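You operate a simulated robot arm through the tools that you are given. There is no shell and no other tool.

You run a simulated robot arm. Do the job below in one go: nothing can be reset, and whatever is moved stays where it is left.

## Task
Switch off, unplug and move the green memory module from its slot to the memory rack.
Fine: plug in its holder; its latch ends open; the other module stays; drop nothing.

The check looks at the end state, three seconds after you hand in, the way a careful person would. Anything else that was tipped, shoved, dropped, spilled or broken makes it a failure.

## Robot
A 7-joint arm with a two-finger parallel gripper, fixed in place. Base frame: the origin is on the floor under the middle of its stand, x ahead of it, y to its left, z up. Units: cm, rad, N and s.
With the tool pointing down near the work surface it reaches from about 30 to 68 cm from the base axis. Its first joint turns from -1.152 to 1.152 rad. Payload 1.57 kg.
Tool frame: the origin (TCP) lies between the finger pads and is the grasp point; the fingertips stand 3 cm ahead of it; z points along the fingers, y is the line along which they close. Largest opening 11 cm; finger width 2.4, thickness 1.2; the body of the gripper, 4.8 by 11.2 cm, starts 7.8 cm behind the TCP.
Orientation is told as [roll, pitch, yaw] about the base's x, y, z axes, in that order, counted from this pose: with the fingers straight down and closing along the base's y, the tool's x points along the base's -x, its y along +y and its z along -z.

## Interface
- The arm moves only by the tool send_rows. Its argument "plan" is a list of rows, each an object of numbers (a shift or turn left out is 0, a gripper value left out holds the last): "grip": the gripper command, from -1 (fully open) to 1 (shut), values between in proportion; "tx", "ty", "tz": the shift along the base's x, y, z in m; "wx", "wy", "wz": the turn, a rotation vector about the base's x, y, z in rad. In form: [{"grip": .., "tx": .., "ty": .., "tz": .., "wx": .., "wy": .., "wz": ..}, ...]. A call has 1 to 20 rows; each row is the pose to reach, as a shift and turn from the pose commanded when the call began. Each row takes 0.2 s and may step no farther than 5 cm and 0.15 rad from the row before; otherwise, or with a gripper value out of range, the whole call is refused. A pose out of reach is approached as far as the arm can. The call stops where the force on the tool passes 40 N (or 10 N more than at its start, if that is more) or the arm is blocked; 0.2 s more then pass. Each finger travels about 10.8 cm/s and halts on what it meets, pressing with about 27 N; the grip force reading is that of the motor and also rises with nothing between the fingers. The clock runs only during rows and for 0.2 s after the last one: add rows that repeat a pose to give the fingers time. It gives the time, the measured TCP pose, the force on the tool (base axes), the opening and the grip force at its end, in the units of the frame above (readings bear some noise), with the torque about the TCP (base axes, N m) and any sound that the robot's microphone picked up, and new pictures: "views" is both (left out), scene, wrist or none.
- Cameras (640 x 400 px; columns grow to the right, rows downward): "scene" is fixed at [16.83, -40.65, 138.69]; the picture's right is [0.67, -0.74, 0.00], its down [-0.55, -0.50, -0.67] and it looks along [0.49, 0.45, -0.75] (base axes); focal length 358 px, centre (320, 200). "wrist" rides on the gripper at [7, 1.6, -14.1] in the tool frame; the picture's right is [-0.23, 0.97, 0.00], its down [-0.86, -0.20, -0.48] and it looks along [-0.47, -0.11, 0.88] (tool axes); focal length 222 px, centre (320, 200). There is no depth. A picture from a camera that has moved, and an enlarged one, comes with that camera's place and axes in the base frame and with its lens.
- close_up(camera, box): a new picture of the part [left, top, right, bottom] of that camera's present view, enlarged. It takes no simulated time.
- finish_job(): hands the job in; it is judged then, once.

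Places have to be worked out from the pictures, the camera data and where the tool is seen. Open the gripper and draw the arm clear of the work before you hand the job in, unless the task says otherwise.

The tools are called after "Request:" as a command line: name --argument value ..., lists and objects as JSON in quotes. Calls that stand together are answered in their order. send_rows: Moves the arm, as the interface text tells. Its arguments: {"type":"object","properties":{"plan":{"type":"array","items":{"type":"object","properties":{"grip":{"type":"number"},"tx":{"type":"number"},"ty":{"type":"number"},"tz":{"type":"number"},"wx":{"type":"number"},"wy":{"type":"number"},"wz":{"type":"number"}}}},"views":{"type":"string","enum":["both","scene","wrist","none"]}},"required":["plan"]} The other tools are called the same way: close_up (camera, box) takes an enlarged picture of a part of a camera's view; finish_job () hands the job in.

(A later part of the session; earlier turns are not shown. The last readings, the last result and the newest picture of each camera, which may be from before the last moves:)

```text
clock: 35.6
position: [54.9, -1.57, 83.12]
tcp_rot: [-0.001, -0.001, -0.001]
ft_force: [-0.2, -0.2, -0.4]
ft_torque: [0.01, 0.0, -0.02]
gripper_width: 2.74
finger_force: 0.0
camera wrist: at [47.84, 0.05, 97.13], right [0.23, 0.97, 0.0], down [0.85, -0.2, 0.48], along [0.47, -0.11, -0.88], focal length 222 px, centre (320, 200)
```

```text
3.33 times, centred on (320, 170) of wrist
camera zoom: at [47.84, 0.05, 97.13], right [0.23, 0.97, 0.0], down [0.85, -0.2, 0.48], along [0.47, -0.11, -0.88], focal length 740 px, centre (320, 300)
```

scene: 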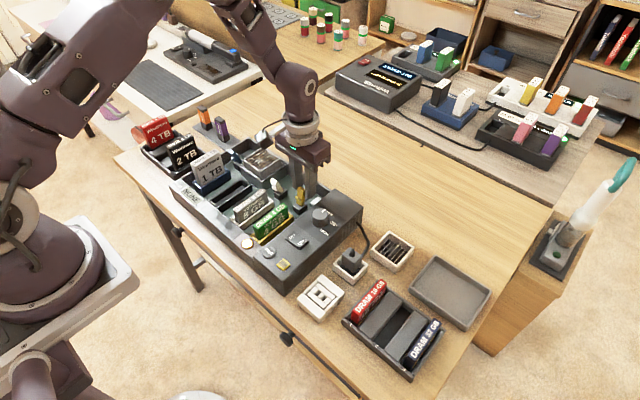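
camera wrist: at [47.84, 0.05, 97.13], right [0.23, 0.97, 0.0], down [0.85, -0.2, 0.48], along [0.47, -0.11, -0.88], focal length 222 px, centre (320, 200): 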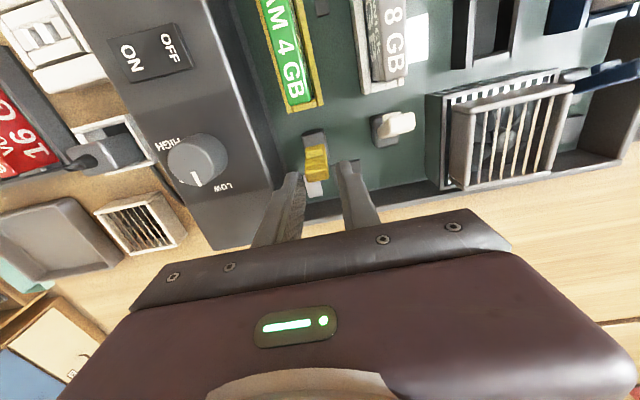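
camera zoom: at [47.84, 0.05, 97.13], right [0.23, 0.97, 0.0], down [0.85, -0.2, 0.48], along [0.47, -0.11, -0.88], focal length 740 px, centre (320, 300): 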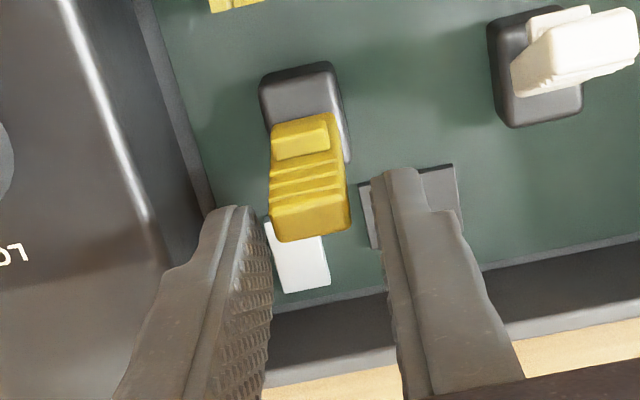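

The lever now stays at about +7° on its own. To make sure it is fully open, I will push it from the module side with closed fingers (there is now a ~4 cm gap) until it meets its stop. First raise, shift back to x≈50.9 and close.

Request:
send_rows --plan '[{"tz": 0.02}, {"tz": 0.045}, {"tx": -0.02, "tz": 0.045, "grip": 1}, {"tx": -0.04, "tz": 0.045}, {"tx": -0.04, "tz": 0.02}, {"tx": -0.04, "tz": 0.008}, {"tx": -0.04, "tz": 0.003}, {"tx": -0.04, "tz": 0.003}]'

Request:
close_up --camera "scene" --box '[255, 165, 315, 225]'

```text
clock: 37.4
position: [50.93, -1.39, 83.6]
tcp_rot: [0.0, -0.001, 0.0]
ft_force: [-0.5, 0.6, 0.7]
ft_torque: [0.01, 0.02, 0.01]
gripper_width: 0.0
finger_force: 21.5
camera wrist: at [43.9, 0.09, 97.56], right [0.23, 0.97, 0.0], down [0.85, -0.2, 0.48], along [0.47, -0.11, -0.88], focal length 222 px, centre (320, 200)
```

scene: 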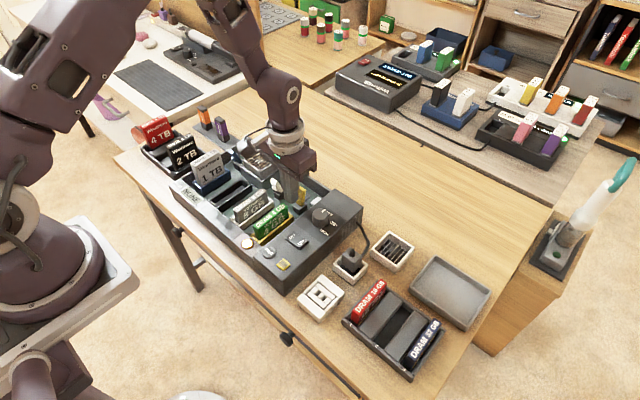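
wrist: 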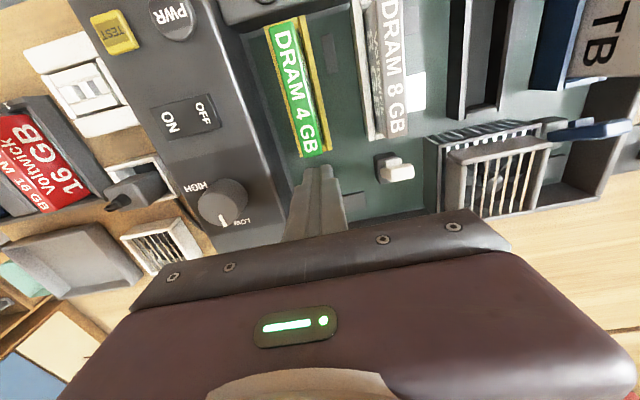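

```text
6.67 times, centred on (285, 195) of scene
camera zoom: at [16.83, -40.65, 138.69], right [0.67, -0.74, 0.0], down [-0.55, -0.5, -0.67], along [0.49, 0.45, -0.75], focal length 2389 px, centre (553, 233)
```

zoom: 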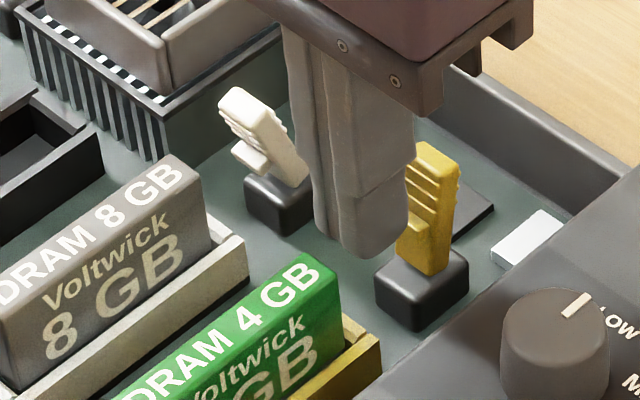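

The closed fingers sit between module and lever. I push gently in +x in 2–3 mm steps.

Request:
send_rows --plan '[{"tx": 0.004}, {"tx": 0.008}, {"tx": 0.011}, {"tx": 0.013}, {"tx": 0.015}, {"tx": 0.017}, {"tx": 0.019}, {"tx": 0.021}, {"tx": 0.023}, {"tx": 0.025}, {"tx": 0.025}]'

Request:
close_up --camera "scene" --box '[255, 165, 315, 225]'

```text
clock: 39.6
position: [52.85, -1.43, 83.45]
tcp_rot: [0.001, 0.013, -0.001]
ft_force: [-10.4, 0.4, 10.4]
ft_torque: [0.0, 0.2, 0.05]
gripper_width: 0.0
finger_force: 21.4
stopped in row 11: the force on the tool passed its limit at 43 N (the readings are from after the stop); the commanded pose is now the measured one
camera wrist: at [46.03, 0.07, 97.6], right [0.23, 0.97, 0.0], down [0.86, -0.2, 0.47], along [0.46, -0.11, -0.88], focal length 222 px, centre (320, 200)
```

scene: 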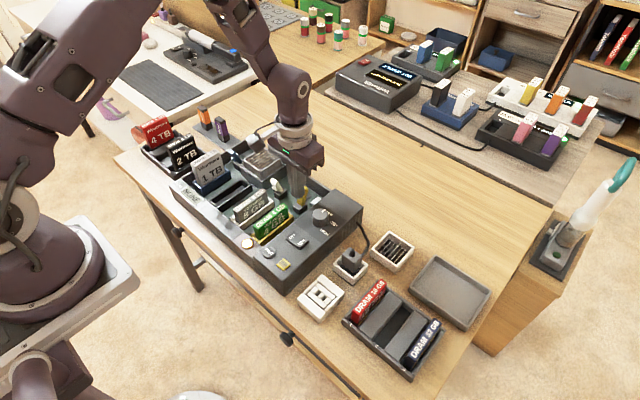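
wrist: 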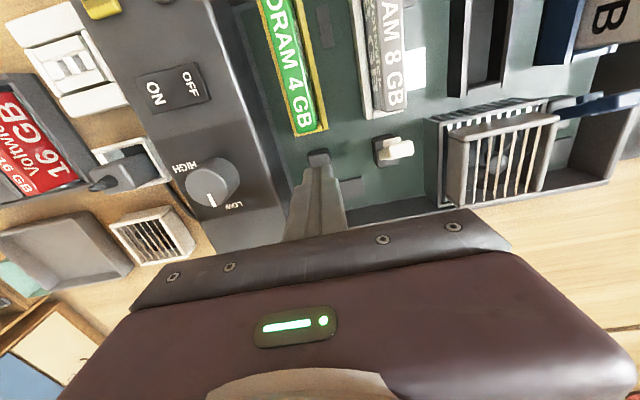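

```text
6.67 times, centred on (285, 195) of scene
camera zoom: at [16.79, -40.65, 138.7], right [0.67, -0.74, 0.0], down [-0.55, -0.5, -0.67], along [0.49, 0.45, -0.75], focal length 2389 px, centre (553, 233)
```

zoom: 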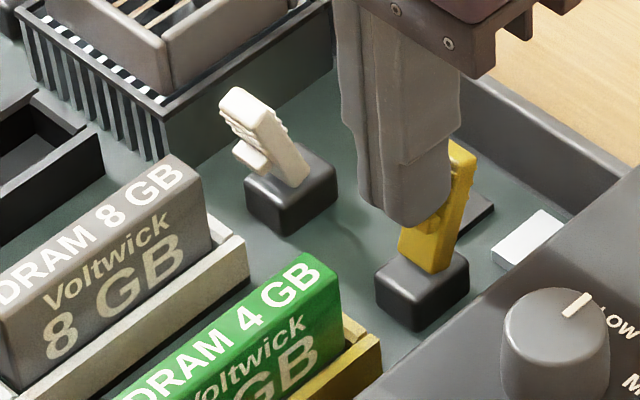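

The lever swung on to about +25° before the force rose to a stop. I back off, raise, and inspect the lever's resting angle.

Request:
send_rows --plan '[{"tx": -0.005, "wy": -0.006}, {"tx": -0.015, "wy": -0.013}, {"tx": -0.02, "tz": 0.01, "wy": -0.013}, {"tx": -0.02, "tz": 0.05, "wy": -0.013}, {"tx": -0.03, "tz": 0.09, "wy": -0.013}, {"tx": -0.06, "tz": 0.11, "wy": -0.013}, {"tx": -0.075, "tz": 0.11, "wy": -0.013}, {"tx": -0.075, "tz": 0.11, "wy": -0.013}]'

Request:
close_up --camera "scene" --box '[255, 165, 315, 225]'

Request:
close_up --camera "wrist" --box '[270, 70, 400, 210]'

```text
clock: 41.4
position: [45.46, -1.48, 94.57]
tcp_rot: [-0.001, -0.003, -0.001]
ft_force: [0.6, -0.5, -0.4]
ft_torque: [0.02, -0.02, 0.02]
gripper_width: 0.01
finger_force: 21.2
camera wrist: at [38.39, -0.07, 108.58], right [0.23, 0.97, 0.0], down [0.85, -0.2, 0.48], along [0.47, -0.11, -0.88], focal length 222 px, centre (320, 200)
```

scene: 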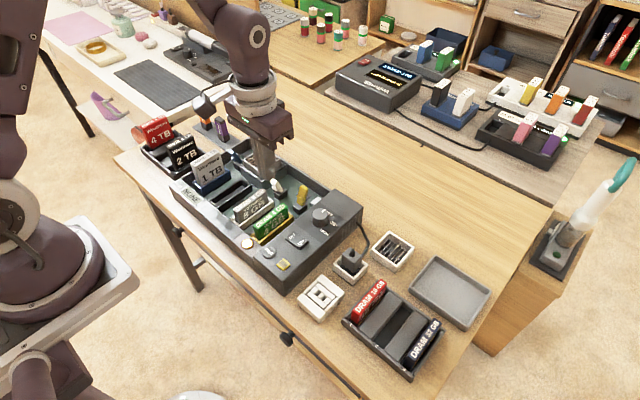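
wrist: 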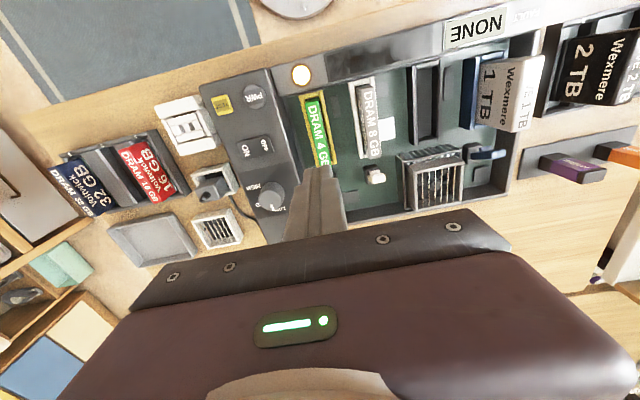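

```text
6.67 times, centred on (285, 195) of scene
camera zoom: at [16.83, -40.65, 138.69], right [0.67, -0.74, 0.0], down [-0.55, -0.5, -0.67], along [0.49, 0.45, -0.75], focal length 2389 px, centre (553, 233)
```

zoom: 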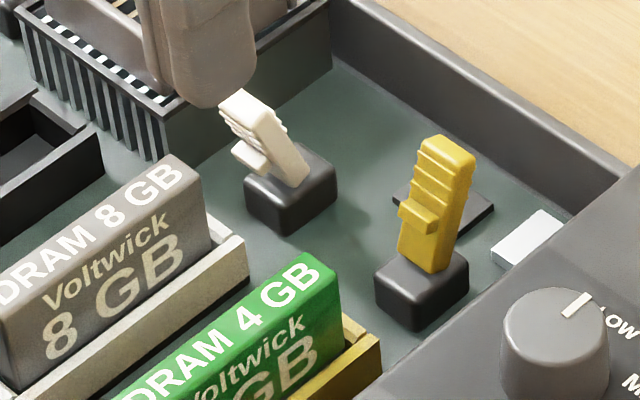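

```text
2.86 times, centred on (335, 140) of wrist
camera zoom: at [38.39, -0.07, 108.58], right [0.23, 0.97, 0.0], down [0.85, -0.2, 0.48], along [0.47, -0.11, -0.88], focal length 635 px, centre (277, 371)
```

zoom: 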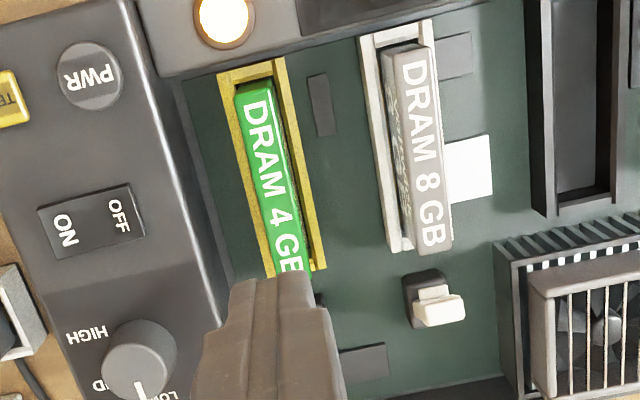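

The yellow lever now rests leaning away from the slot (~+17°, mirror of the closed ones) at its stop, so the latch is open. Next I hover over the green module with ~3.4 cm opening to check alignment.

Request:
send_rows --plan '[{"tx": -0.005, "grip": 0.38}, {"tx": -0.01, "tz": -0.01}, {"tx": -0.01, "tz": -0.04}, {"tx": -0.01, "tz": -0.065}, {"tx": -0.01, "tz": -0.065}]'

Request:
close_up --camera "wrist" --box '[255, 90, 385, 220]'

Request:
close_up --camera "scene" --box '[235, 175, 305, 245]'

```text
clock: 42.6
position: [44.37, -1.54, 87.93]
tcp_rot: [0.001, -0.005, -0.002]
ft_force: [-0.8, -0.1, -0.4]
ft_torque: [-0.04, 0.01, -0.02]
gripper_width: 3.4
finger_force: 0.1
camera wrist: at [37.37, -0.03, 101.87], right [0.23, 0.97, 0.0], down [0.85, -0.2, 0.48], along [0.47, -0.11, -0.88], focal length 222 px, centre (320, 200)
```

scene: 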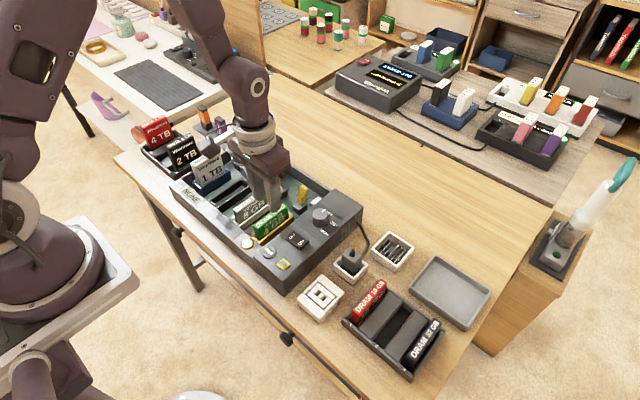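
wrist: 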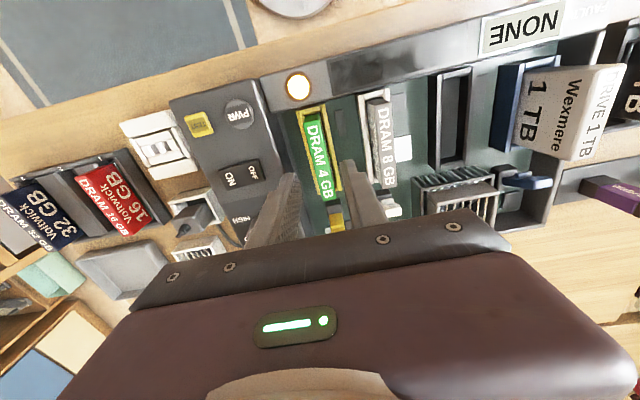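

```text
3.08 times, centred on (320, 155) of wrist
camera zoom: at [37.37, -0.03, 101.87], right [0.23, 0.97, 0.0], down [0.85, -0.2, 0.48], along [0.47, -0.11, -0.88], focal length 684 px, centre (320, 338)
```

zoom: 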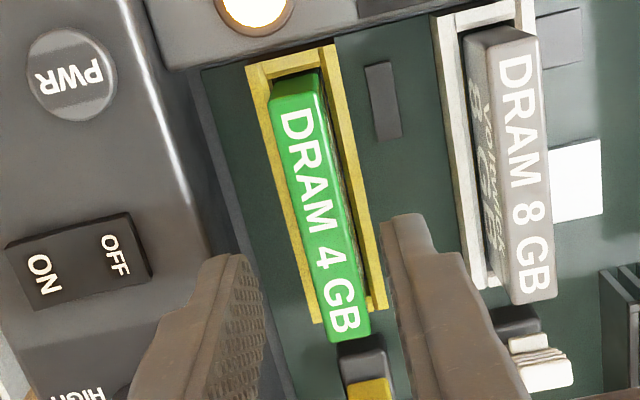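

```text
5.71 times, centred on (270, 210) of scene
camera zoom: at [16.83, -40.65, 138.69], right [0.67, -0.74, 0.0], down [-0.55, -0.5, -0.67], along [0.49, 0.45, -0.75], focal length 2048 px, centre (606, 143)
```

zoom: 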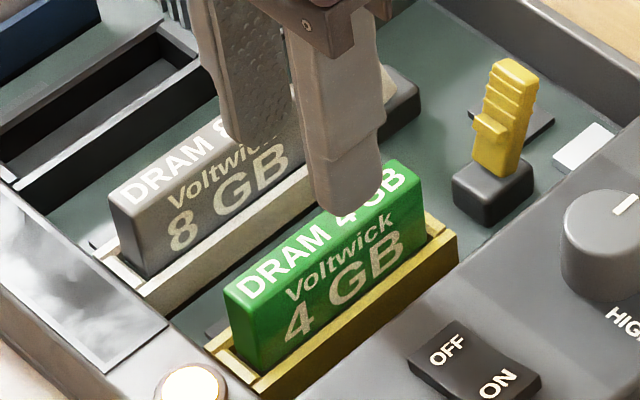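

The module is centred under the tool (offset within 1–2 mm, yaw ≈0). Its rails top out near z 78.3, so I descend until the fingertips are at about z 78.8.

Request:
send_rows --plan '[{"tz": -0.015}, {"tz": -0.03}, {"tz": -0.04}, {"tz": -0.05}, {"tz": -0.056}, {"tz": -0.061}, {"tz": -0.061}]'

Request:
close_up --camera "wrist" --box '[255, 90, 385, 220]'

Request:
close_up --camera "scene" --box '[235, 175, 305, 245]'

```text
clock: 44.2
position: [44.5, -1.32, 81.9]
tcp_rot: [-0.001, -0.004, 0.0]
ft_force: [-0.2, 0.5, 0.3]
ft_torque: [0.02, -0.03, 0.0]
gripper_width: 3.4
finger_force: 0.0
camera wrist: at [37.46, 0.09, 95.86], right [0.23, 0.97, 0.0], down [0.85, -0.2, 0.48], along [0.47, -0.11, -0.88], focal length 222 px, centre (320, 200)
```

scene: 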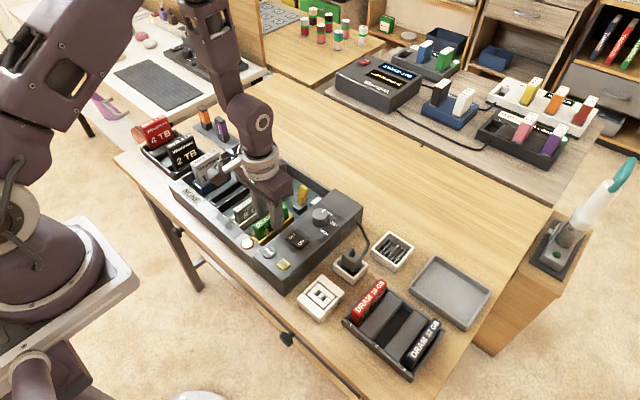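
wrist: 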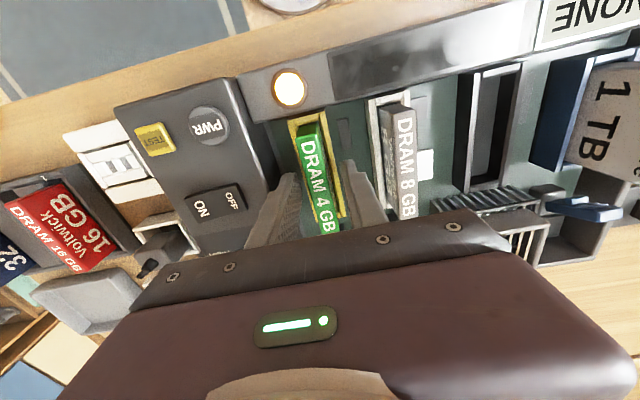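

```text
3.08 times, centred on (320, 155) of wrist
camera zoom: at [37.46, 0.09, 95.86], right [0.23, 0.97, 0.0], down [0.85, -0.2, 0.48], along [0.47, -0.11, -0.88], focal length 684 px, centre (320, 338)
```

zoom: 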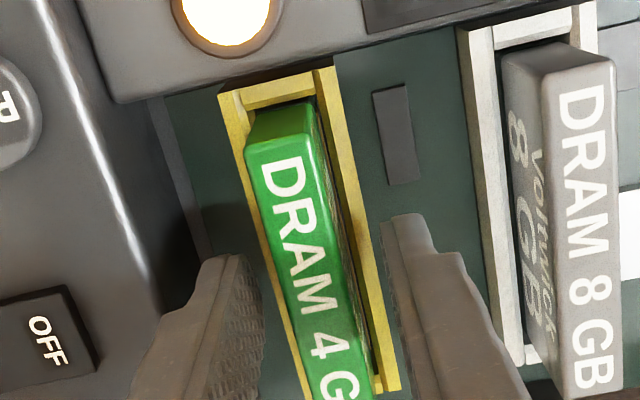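

```text
5.71 times, centred on (270, 210) of scene
camera zoom: at [16.83, -40.65, 138.69], right [0.67, -0.74, 0.0], down [-0.55, -0.5, -0.67], along [0.49, 0.45, -0.75], focal length 2048 px, centre (606, 143)
```

zoom: 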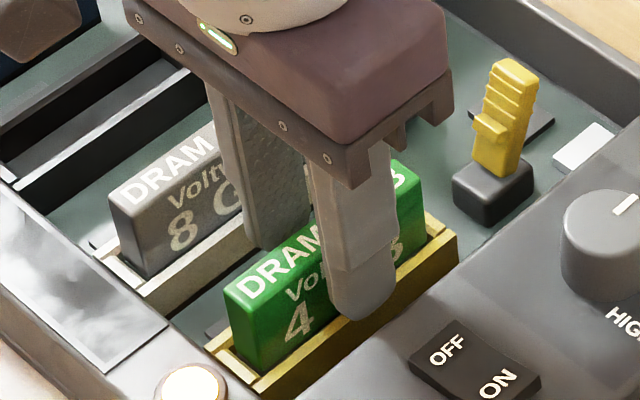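

The fingers straddle the module, no contact. I close on it.

Request:
send_rows --plan '[{"grip": 0.6}, {"grip": 0.8}, {"grip": 1}, {"grip": 1}]' --views "none"

Request:
close_up --camera "scene" --box '[235, 175, 305, 245]'

```text
clock: 45.2
position: [44.48, -1.48, 81.83]
tcp_rot: [-0.001, -0.003, -0.002]
ft_force: [0.2, -2.3, -0.1]
ft_torque: [-0.06, 0.01, -0.01]
gripper_width: 1.53
finger_force: 27.1
```

```text
5.71 times, centred on (270, 210) of scene
camera zoom: at [16.83, -40.65, 138.69], right [0.67, -0.74, 0.0], down [-0.55, -0.5, -0.67], along [0.49, 0.45, -0.75], focal length 2048 px, centre (606, 143)
```

zoom: 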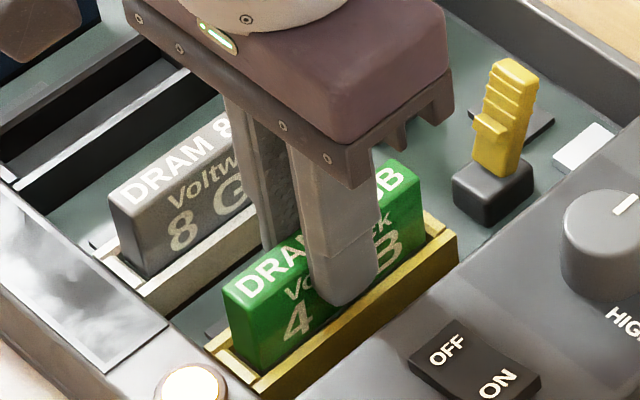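

The module is gripped (width 1.53 cm, 27 N). I pull it straight up slowly.

Request:
send_rows --plan '[{"tz": 0.003}, {"tz": 0.006}, {"tz": 0.01}, {"tz": 0.015}, {"tz": 0.022}, {"tz": 0.032}, {"tz": 0.045}, {"tz": 0.06}, {"tz": 0.08}, {"tz": 0.1}, {"tz": 0.12}, {"tz": 0.12}]'

Request:
close_up --camera "scene" --box '[225, 150, 325, 250]'

```text
clock: 47.8
position: [44.39, -1.38, 93.82]
tcp_rot: [0.0, -0.005, 0.0]
ft_force: [1.0, 0.6, -0.8]
ft_torque: [-0.02, 0.0, -0.04]
gripper_width: 1.48
finger_force: 27.0
camera wrist: at [37.43, 0.12, 107.93], right [0.23, 0.97, 0.0], down [0.85, -0.2, 0.48], along [0.47, -0.11, -0.88], focal length 222 px, centre (320, 200)
```

scene: 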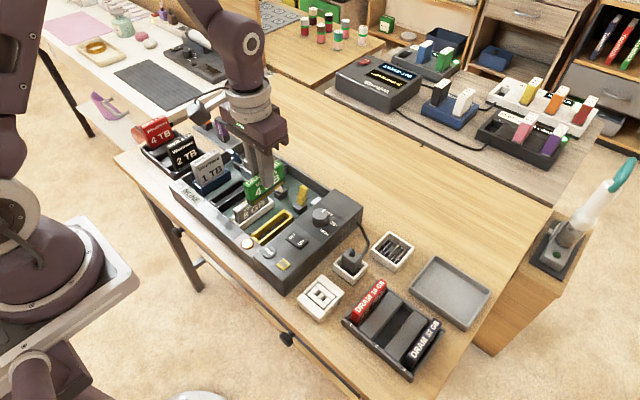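
wrist: 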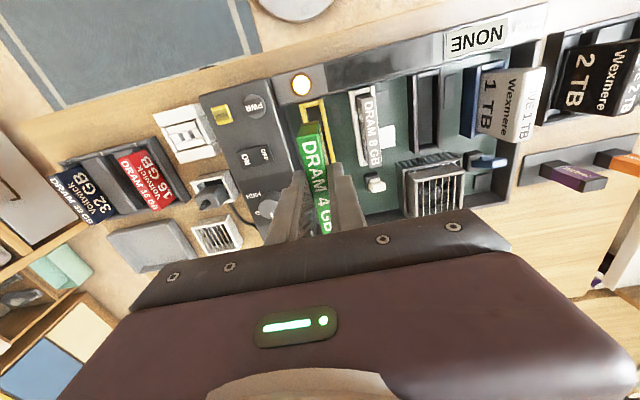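

```text
4.00 times, centred on (275, 200) of scene
camera zoom: at [16.83, -40.65, 138.69], right [0.67, -0.74, 0.0], down [-0.55, -0.5, -0.67], along [0.49, 0.45, -0.75], focal length 1434 px, centre (500, 200)
```

zoom: 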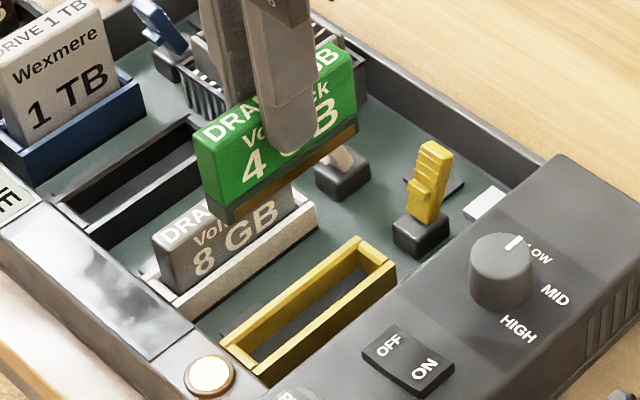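

The module is free of its slot and hangs level. Before moving, I study the rack's empty slot 2 with close-ups.

Request:
close_up --camera "scene" --box '[335, 270, 450, 385]'

Request:
close_up --camera "wrist" --box '[40, 120, 220, 260]'

```text
3.48 times, centred on (392, 328) of scene
camera zoom: at [16.83, -40.65, 138.69], right [0.67, -0.74, 0.0], down [-0.55, -0.5, -0.67], along [0.49, 0.45, -0.75], focal length 1246 px, centre (68, -244)
```

zoom: 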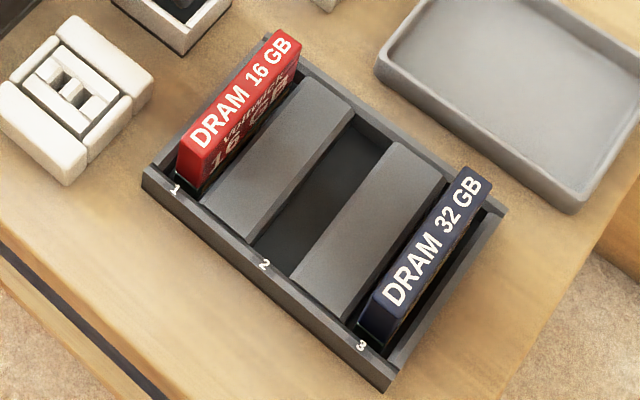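

```text
2.86 times, centred on (130, 190) of wrist
camera zoom: at [37.43, 0.12, 107.93], right [0.23, 0.97, 0.0], down [0.85, -0.2, 0.48], along [0.47, -0.11, -0.88], focal length 635 px, centre (863, 229)
```

zoom: 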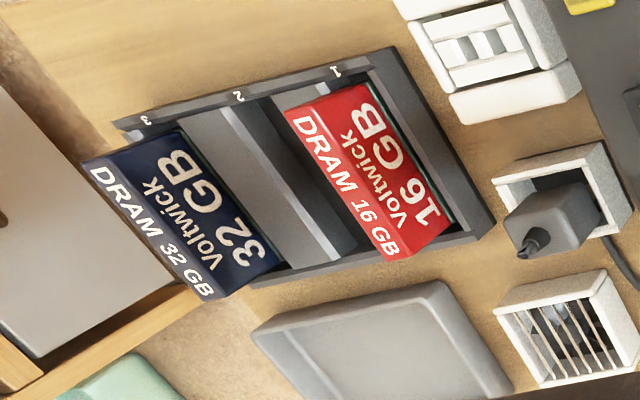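

Slot 2 is the empty gap between the two grey dividers. I carry the module at height to a vantage point where the wrist camera can look straight into slot 2 in front of the held module.

Request:
send_rows --plan '[{"tz": 0.015}, {"tx": 0.005, "ty": -0.02, "tz": 0.03}, {"tx": 0.01, "ty": -0.05, "tz": 0.032}, {"tx": 0.016, "ty": -0.085, "tz": 0.032}, {"tx": 0.023, "ty": -0.12, "tz": 0.032}, {"tx": 0.03, "ty": -0.155, "tz": 0.032}, {"tx": 0.037, "ty": -0.19, "tz": 0.032}, {"tx": 0.043, "ty": -0.225, "tz": 0.032}, {"tx": 0.05, "ty": -0.26, "tz": 0.032}, {"tx": 0.055, "ty": -0.285, "tz": 0.032}, {"tx": 0.056, "ty": -0.3, "tz": 0.032}, {"tx": 0.056, "ty": -0.3, "tz": 0.032}]'

Request:
close_up --camera "wrist" --box '[230, 40, 410, 180]'

Request:
close_up --camera "scene" --box '[330, 200, 450, 385]'

```text
clock: 50.4
position: [50.38, -31.5, 96.95]
tcp_rot: [-0.001, -0.003, 0.0]
ft_force: [0.4, -1.4, -0.7]
ft_torque: [0.0, -0.01, -0.02]
gripper_width: 1.51
finger_force: 26.2
camera wrist: at [43.15, -29.97, 111.01], right [0.23, 0.97, 0.0], down [0.85, -0.2, 0.48], along [0.47, -0.11, -0.88], focal length 222 px, centre (320, 200)
```

scene: 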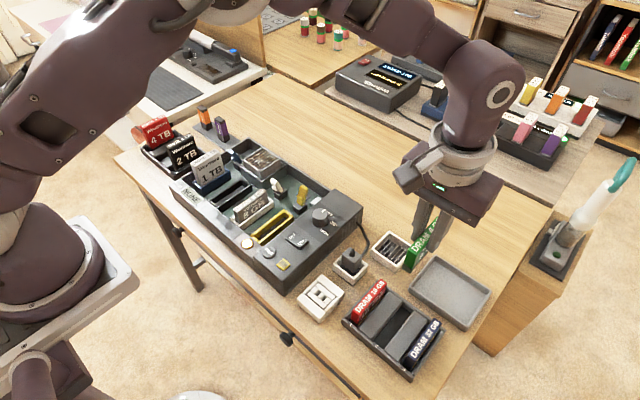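
wrist: 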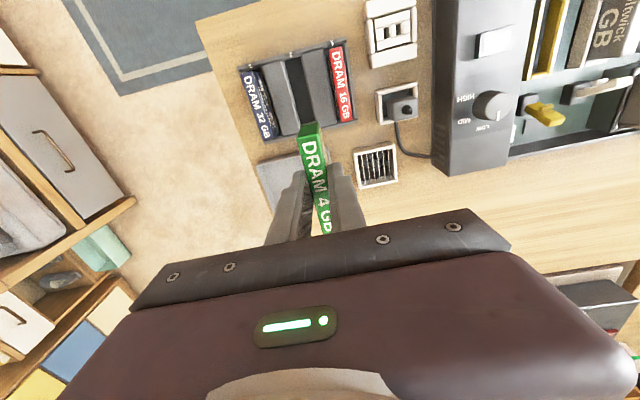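

```text
2.86 times, centred on (320, 110) of wrist
camera zoom: at [43.15, -29.97, 111.01], right [0.23, 0.97, 0.0], down [0.85, -0.2, 0.48], along [0.47, -0.11, -0.88], focal length 635 px, centre (320, 457)
```

zoom: 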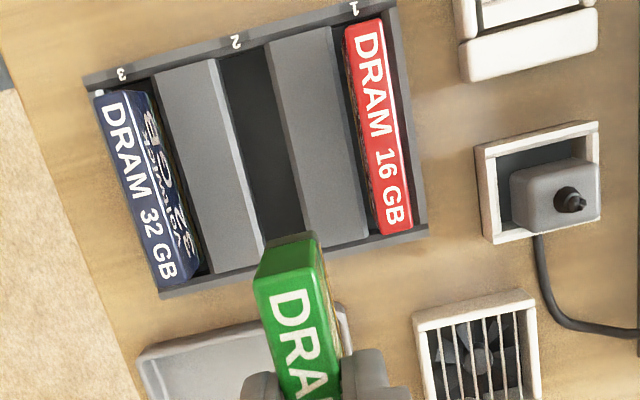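

```text
2.16 times, centred on (390, 292) of scene
camera zoom: at [16.83, -40.65, 138.69], right [0.67, -0.74, 0.0], down [-0.55, -0.5, -0.67], along [0.49, 0.45, -0.75], focal length 775 px, centre (169, 0)
```

zoom: 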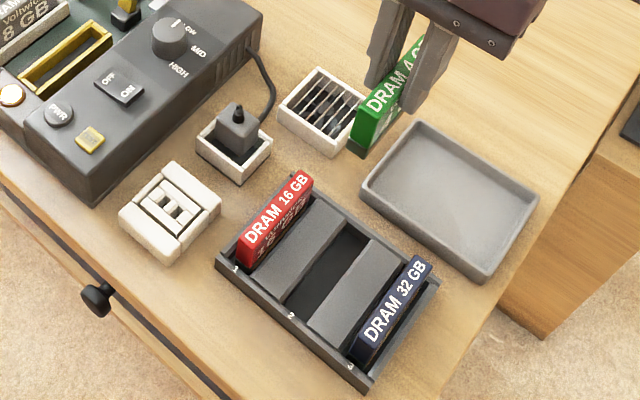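

Now I can look directly into slot 2; I enlarge it for measurement.

Request:
close_up --camera "wrist" --box '[235, 40, 355, 140]'

Request:
close_up --camera "scene" --box '[340, 280, 440, 380]'

```text
4.00 times, centred on (295, 90) of wrist
camera zoom: at [43.15, -29.97, 111.01], right [0.23, 0.97, 0.0], down [0.85, -0.2, 0.48], along [0.47, -0.11, -0.88], focal length 888 px, centre (420, 640)
```

zoom: 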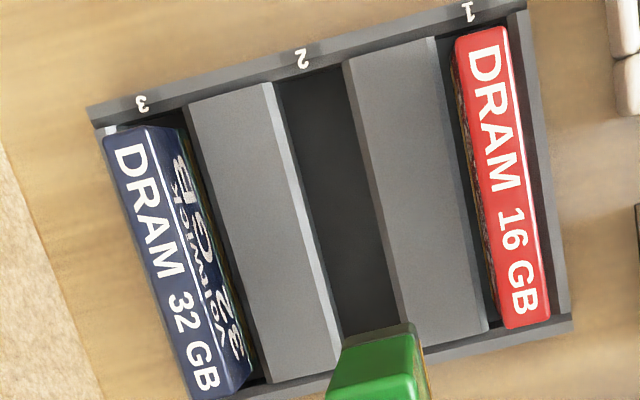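

```text
4.00 times, centred on (390, 330) of scene
camera zoom: at [16.83, -40.65, 138.69], right [0.67, -0.74, 0.0], down [-0.55, -0.5, -0.67], along [0.49, 0.45, -0.75], focal length 1434 px, centre (40, -320)
```

zoom: 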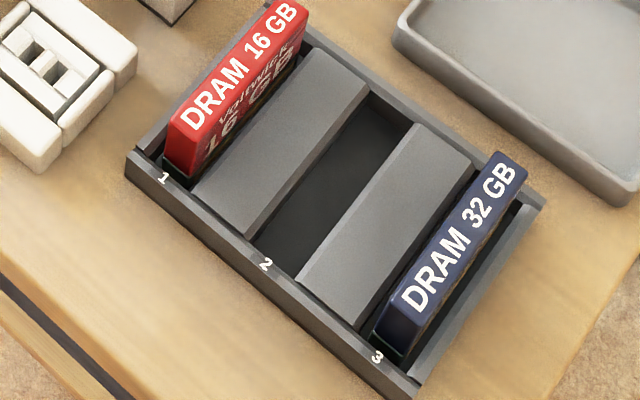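

Slot 2 measures: gap y from about -34.2 to -31.75 (centre ≈ -33.0, width ≈2.5), x from 40.0 to 49.1, divider tops z≈76.9. I zoom on the held module to measure how far its bottom is below the fingertips.

Request:
close_up --camera "scene" --box '[395, 205, 455, 280]'

Request:
close_up --camera "wrist" --box '[280, 110, 360, 200]'

```text
5.33 times, centred on (425, 242) of scene
camera zoom: at [16.83, -40.65, 138.69], right [0.67, -0.74, 0.0], down [-0.55, -0.5, -0.67], along [0.49, 0.45, -0.75], focal length 1911 px, centre (-240, -27)
```

zoom: 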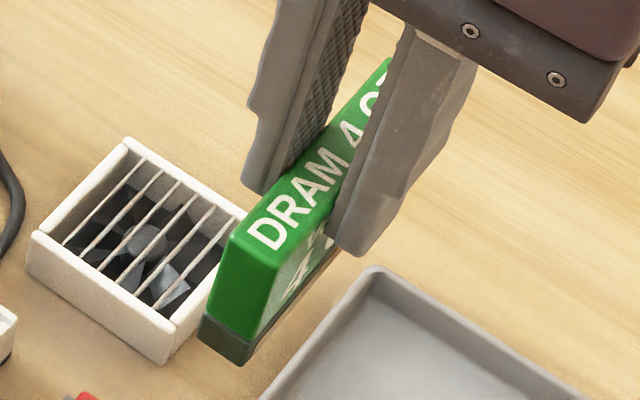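

```text
4.44 times, centred on (320, 155) of wrist
camera zoom: at [43.15, -29.97, 111.01], right [0.23, 0.97, 0.0], down [0.85, -0.2, 0.48], along [0.47, -0.11, -0.88], focal length 987 px, centre (320, 400)
```

zoom: 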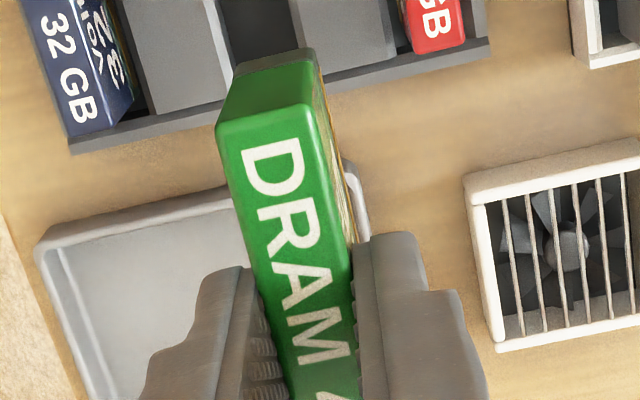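

The module's bottom is about 5.3 cm below the TCP, so when seated (floor ≈74.9) the fingertips stay just above the dividers. Relative to the tool, slot 2's centre is at dx ≈ -5.5, dy ≈ -1.43; I move there and hover with the module bottom near z 82.

Request:
send_rows --plan '[{"tx": -0.02, "ty": -0.005}, {"tx": -0.04, "ty": -0.01}, {"tx": -0.055, "ty": -0.0143}, {"tx": -0.055, "ty": -0.0143, "tz": -0.02}, {"tx": -0.055, "ty": -0.0143, "tz": -0.05}, {"tx": -0.055, "ty": -0.0143, "tz": -0.08}, {"tx": -0.055, "ty": -0.0143, "tz": -0.097}, {"tx": -0.055, "ty": -0.0143, "tz": -0.097}]'

Request:
close_up --camera "wrist" --box '[250, 80, 390, 220]'

Request:
close_up --camera "scene" --box '[340, 250, 450, 385]'

```text
clock: 52.2
position: [44.72, -32.81, 87.41]
tcp_rot: [-0.001, -0.004, 0.001]
ft_force: [-0.1, -0.2, -0.6]
ft_torque: [-0.02, 0.02, -0.03]
gripper_width: 1.5
finger_force: 27.7
camera wrist: at [37.54, -31.36, 101.31], right [0.23, 0.97, 0.0], down [0.85, -0.2, 0.48], along [0.47, -0.11, -0.88], focal length 222 px, centre (320, 200)
```

scene: 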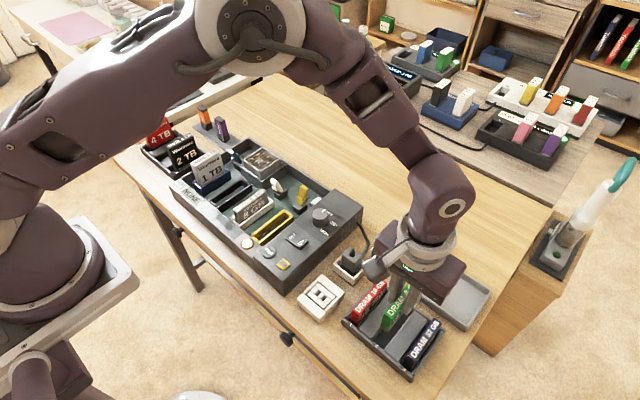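
wrist: 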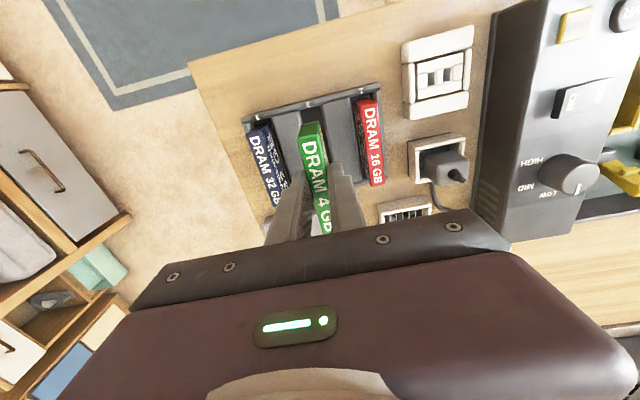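

```text
2.86 times, centred on (320, 150) of wrist
camera zoom: at [37.54, -31.36, 101.31], right [0.23, 0.97, 0.0], down [0.85, -0.2, 0.48], along [0.47, -0.11, -0.88], focal length 635 px, centre (320, 343)
```

zoom: 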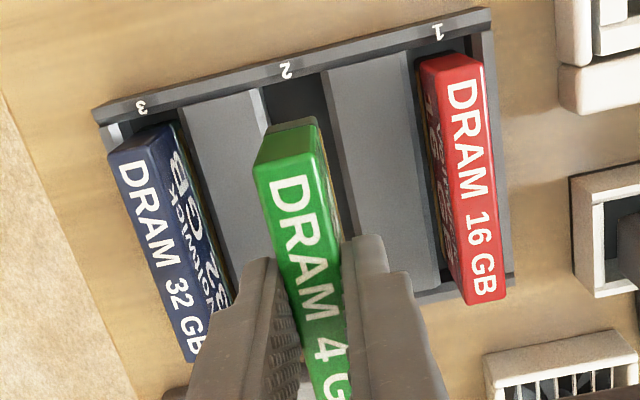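

```text
2.96 times, centred on (395, 318) of scene
camera zoom: at [16.83, -40.65, 138.69], right [0.67, -0.74, 0.0], down [-0.55, -0.5, -0.67], along [0.49, 0.45, -0.75], focal length 1062 px, centre (98, -148)
```

zoom: 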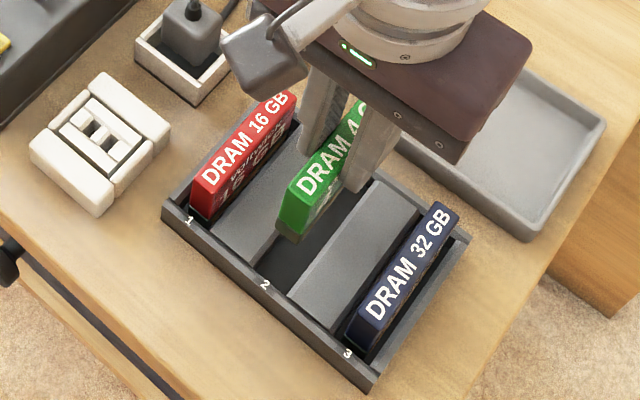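

Alignment at hover is good: module bottom y ≈ -32.9 vs slot centre -32.85, near end x ≈ 40.5 vs rim 40.0. I lower to just above the divider tops and check again.

Request:
send_rows --plan '[{"tx": -0.001, "ty": 0.0005, "tz": -0.015}, {"tx": -0.001, "ty": 0.0005, "tz": -0.03}, {"tx": -0.001, "ty": 0.0005, "tz": -0.04}, {"tx": -0.001, "ty": 0.0005, "tz": -0.047}, {"tx": -0.001, "ty": 0.0005, "tz": -0.047}]'

Request:
close_up --camera "wrist" --box '[250, 100, 390, 220]'

Request:
close_up --camera "scene" --box '[340, 265, 450, 385]'

```text
clock: 53.4
position: [44.7, -32.76, 82.54]
tcp_rot: [0.001, -0.005, 0.001]
ft_force: [0.0, 0.3, -0.9]
ft_torque: [-0.01, 0.0, -0.02]
gripper_width: 1.51
finger_force: 27.2
camera wrist: at [37.5, -31.27, 96.65], right [0.23, 0.97, 0.0], down [0.85, -0.2, 0.48], along [0.47, -0.11, -0.88], focal length 222 px, centre (320, 200)
```

scene: 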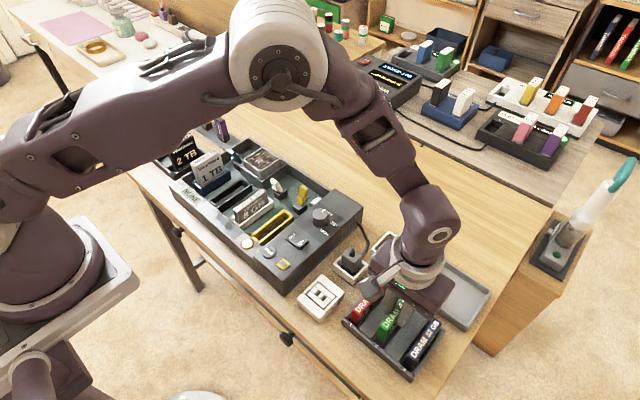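
wrist: 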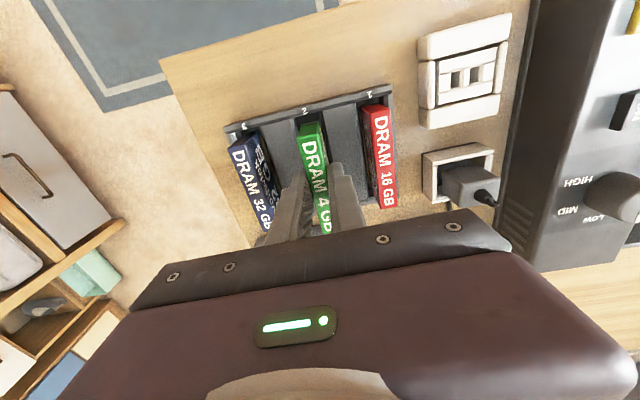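

```text
3.33 times, centred on (320, 160) of wrist
camera zoom: at [37.5, -31.27, 96.65], right [0.23, 0.97, 0.0], down [0.85, -0.2, 0.48], along [0.47, -0.11, -0.88], focal length 740 px, centre (320, 333)
```

zoom: 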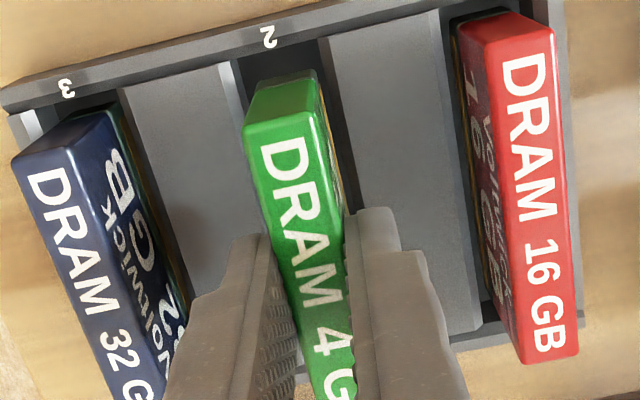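

```text
3.33 times, centred on (395, 325) of scene
camera zoom: at [16.83, -40.65, 138.69], right [0.67, -0.74, 0.0], down [-0.55, -0.5, -0.67], along [0.49, 0.45, -0.75], focal length 1195 px, centre (70, -217)
```

zoom: 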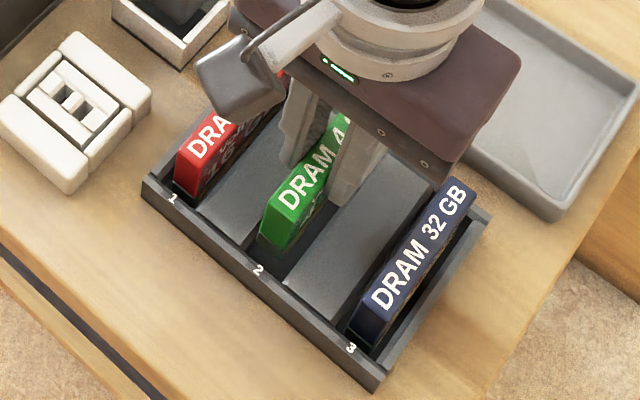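

The module's bottom sits centred in the gap (equal margins both sides). I shift -1.5 mm in x to balance the ends and lower in small steps.

Request:
send_rows --plan '[{"tx": -0.0015}, {"tx": -0.0015, "tz": -0.005}, {"tx": -0.0015, "tz": -0.01}, {"tx": -0.0015, "tz": -0.014}, {"tx": -0.0015, "tz": -0.018}, {"tx": -0.0015, "tz": -0.02}, {"tx": -0.0015, "tz": -0.02}]'

Request:
close_up --camera "wrist" --box '[250, 100, 390, 220]'

Request:
close_up --camera "scene" --box '[350, 275, 430, 355]'

```text
clock: 55.0
position: [44.42, -32.97, 80.58]
tcp_rot: [0.0, -0.003, 0.0]
ft_force: [0.2, 0.4, -0.7]
ft_torque: [0.02, 0.01, 0.01]
gripper_width: 1.51
finger_force: 27.2
camera wrist: at [37.3, -31.38, 94.7], right [0.23, 0.97, 0.0], down [0.85, -0.2, 0.48], along [0.47, -0.11, -0.88], focal length 222 px, centre (320, 200)
```

scene: 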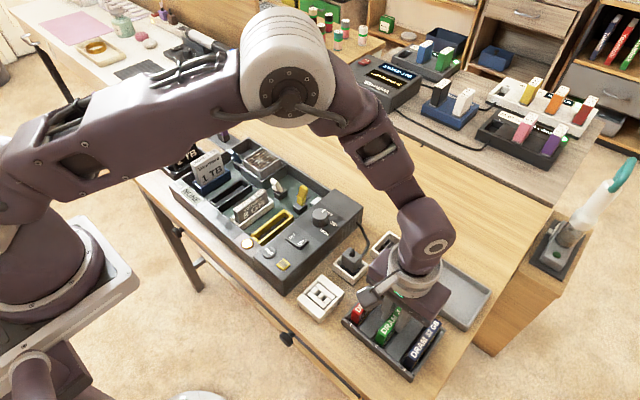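
wrist: 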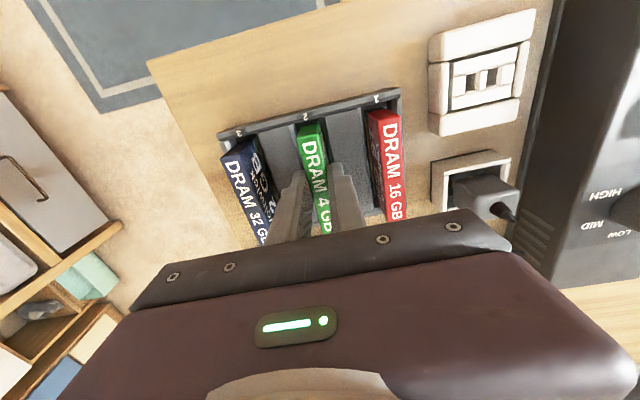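

```text
3.33 times, centred on (320, 160) of wrist
camera zoom: at [37.3, -31.38, 94.7], right [0.23, 0.97, 0.0], down [0.85, -0.2, 0.48], along [0.47, -0.11, -0.88], focal length 740 px, centre (320, 333)
```

zoom: 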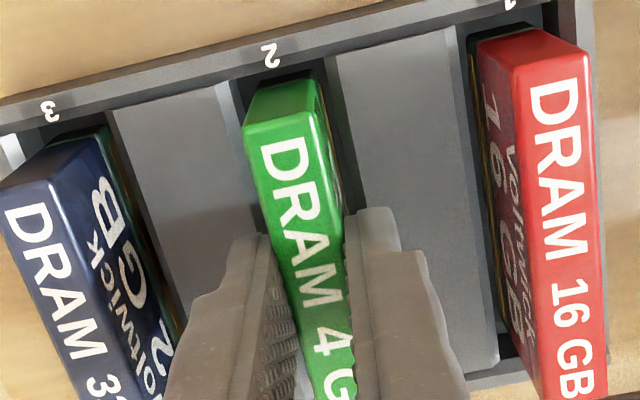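

```text
5.00 times, centred on (390, 315) of scene
camera zoom: at [16.83, -40.65, 138.69], right [0.67, -0.74, 0.0], down [-0.55, -0.5, -0.67], along [0.49, 0.45, -0.75], focal length 1792 px, centre (-30, -375)
```

zoom: 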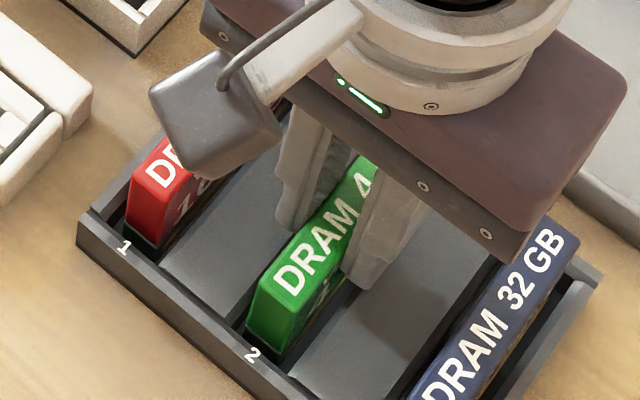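

The module is in the slot, no contact yet (bottom ≈75.3). I lower a few more millimetres and watch for floor contact.

Request:
send_rows --plan '[{"tz": -0.0015}, {"tz": -0.003}, {"tz": -0.003}]' --views "none"

```text
clock: 55.8
position: [44.41, -32.89, 80.47]
tcp_rot: [-0.003, -0.005, -0.001]
ft_force: [-3.4, 1.2, 28.1]
ft_torque: [0.09, 0.04, 0.02]
gripper_width: 1.53
finger_force: 27.1
```

Contact with 28 N. I look at whether the module has reached the floor or the fingertips meet the dividers.

Request:
close_up --camera "scene" --box '[360, 285, 420, 345]'

Request:
close_up --camera "wrist" --box '[270, 110, 370, 210]'

```text
6.67 times, centred on (390, 315) of scene
camera zoom: at [16.78, -40.61, 138.71], right [0.67, -0.74, 0.0], down [-0.55, -0.5, -0.67], along [0.49, 0.45, -0.75], focal length 2389 px, centre (-147, -567)
```

zoom: 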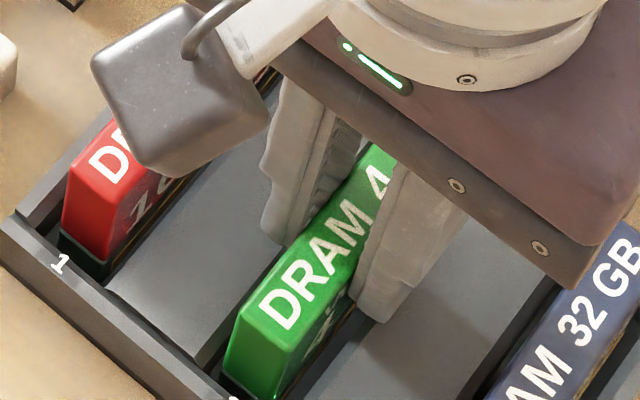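

```text
4.00 times, centred on (320, 160) of wrist
camera zoom: at [37.29, -31.35, 94.47], right [0.23, 0.97, 0.0], down [0.85, -0.2, 0.48], along [0.47, -0.11, -0.88], focal length 888 px, centre (320, 360)
```

zoom: 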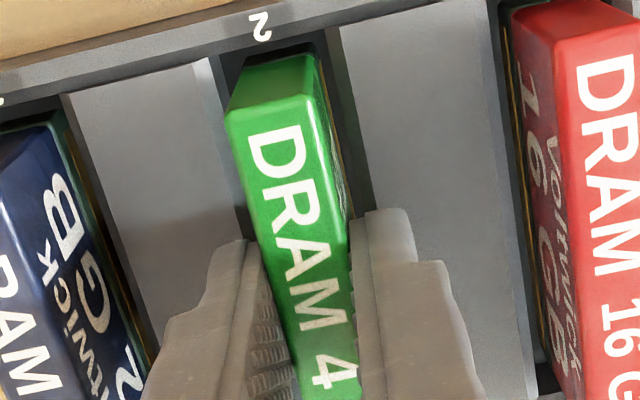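

Green's top is level with the red module's, so it has reached the slot floor. I relieve the pressure by ~1 mm and open the fingers gently.

Request:
send_rows --plan '[{"tz": 0.001}, {"tz": 0.001}, {"tz": 0.001, "grip": 0.68}, {"tz": 0.001, "grip": 0.62}, {"tz": 0.001, "grip": 0.55}, {"tz": 0.001, "grip": 0.48}, {"tz": 0.001, "grip": 0.48}]'

Request:
close_up --camera "wrist" --box '[270, 110, 370, 210]'

Request:
close_up --camera "scene" --box '[360, 285, 420, 345]'

```text
clock: 57.4
position: [44.29, -32.64, 80.51]
tcp_rot: [-0.001, -0.003, 0.001]
ft_force: [-0.6, -0.6, -0.6]
ft_torque: [0.02, -0.01, -0.03]
gripper_width: 2.86
finger_force: 0.1
camera wrist: at [37.27, -31.31, 94.45], right [0.23, 0.97, 0.0], down [0.85, -0.2, 0.48], along [0.47, -0.11, -0.88], focal length 222 px, centre (320, 200)
```

scene: 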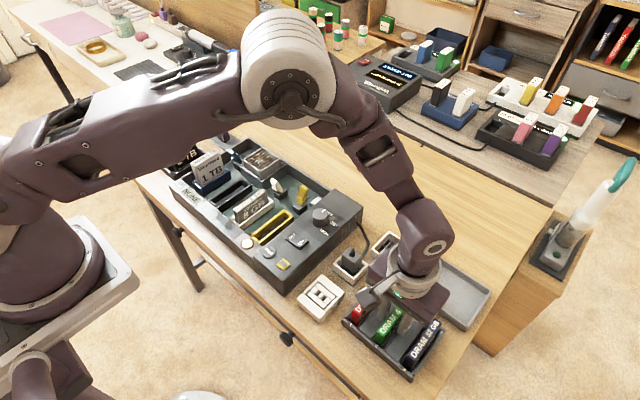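
wrist: 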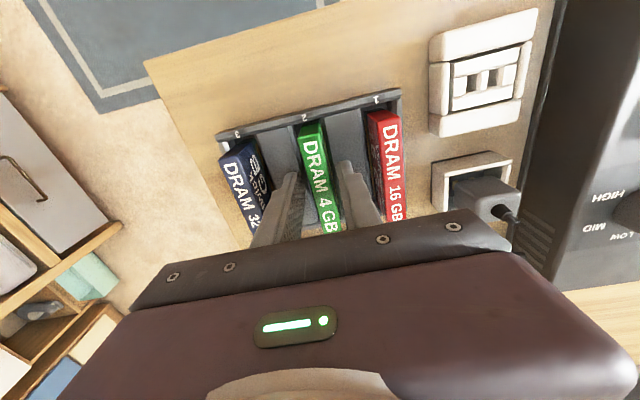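

```text
4.00 times, centred on (320, 160) of wrist
camera zoom: at [37.27, -31.31, 94.45], right [0.23, 0.97, 0.0], down [0.85, -0.2, 0.48], along [0.47, -0.11, -0.88], focal length 888 px, centre (320, 360)
```

zoom: 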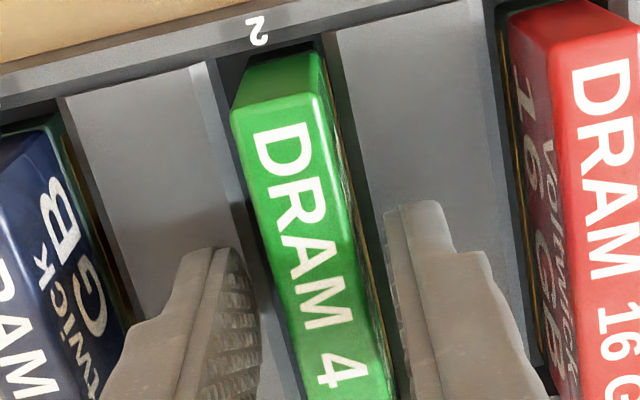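

```text
6.67 times, centred on (390, 315) of scene
camera zoom: at [16.83, -40.65, 138.69], right [0.67, -0.74, 0.0], down [-0.55, -0.5, -0.67], along [0.49, 0.45, -0.75], focal length 2389 px, centre (-147, -567)
```

zoom: 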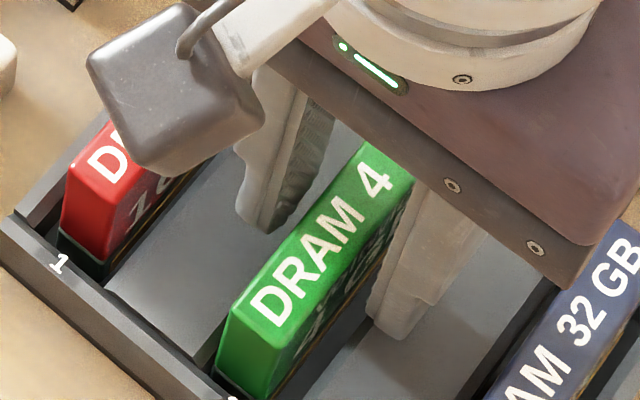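

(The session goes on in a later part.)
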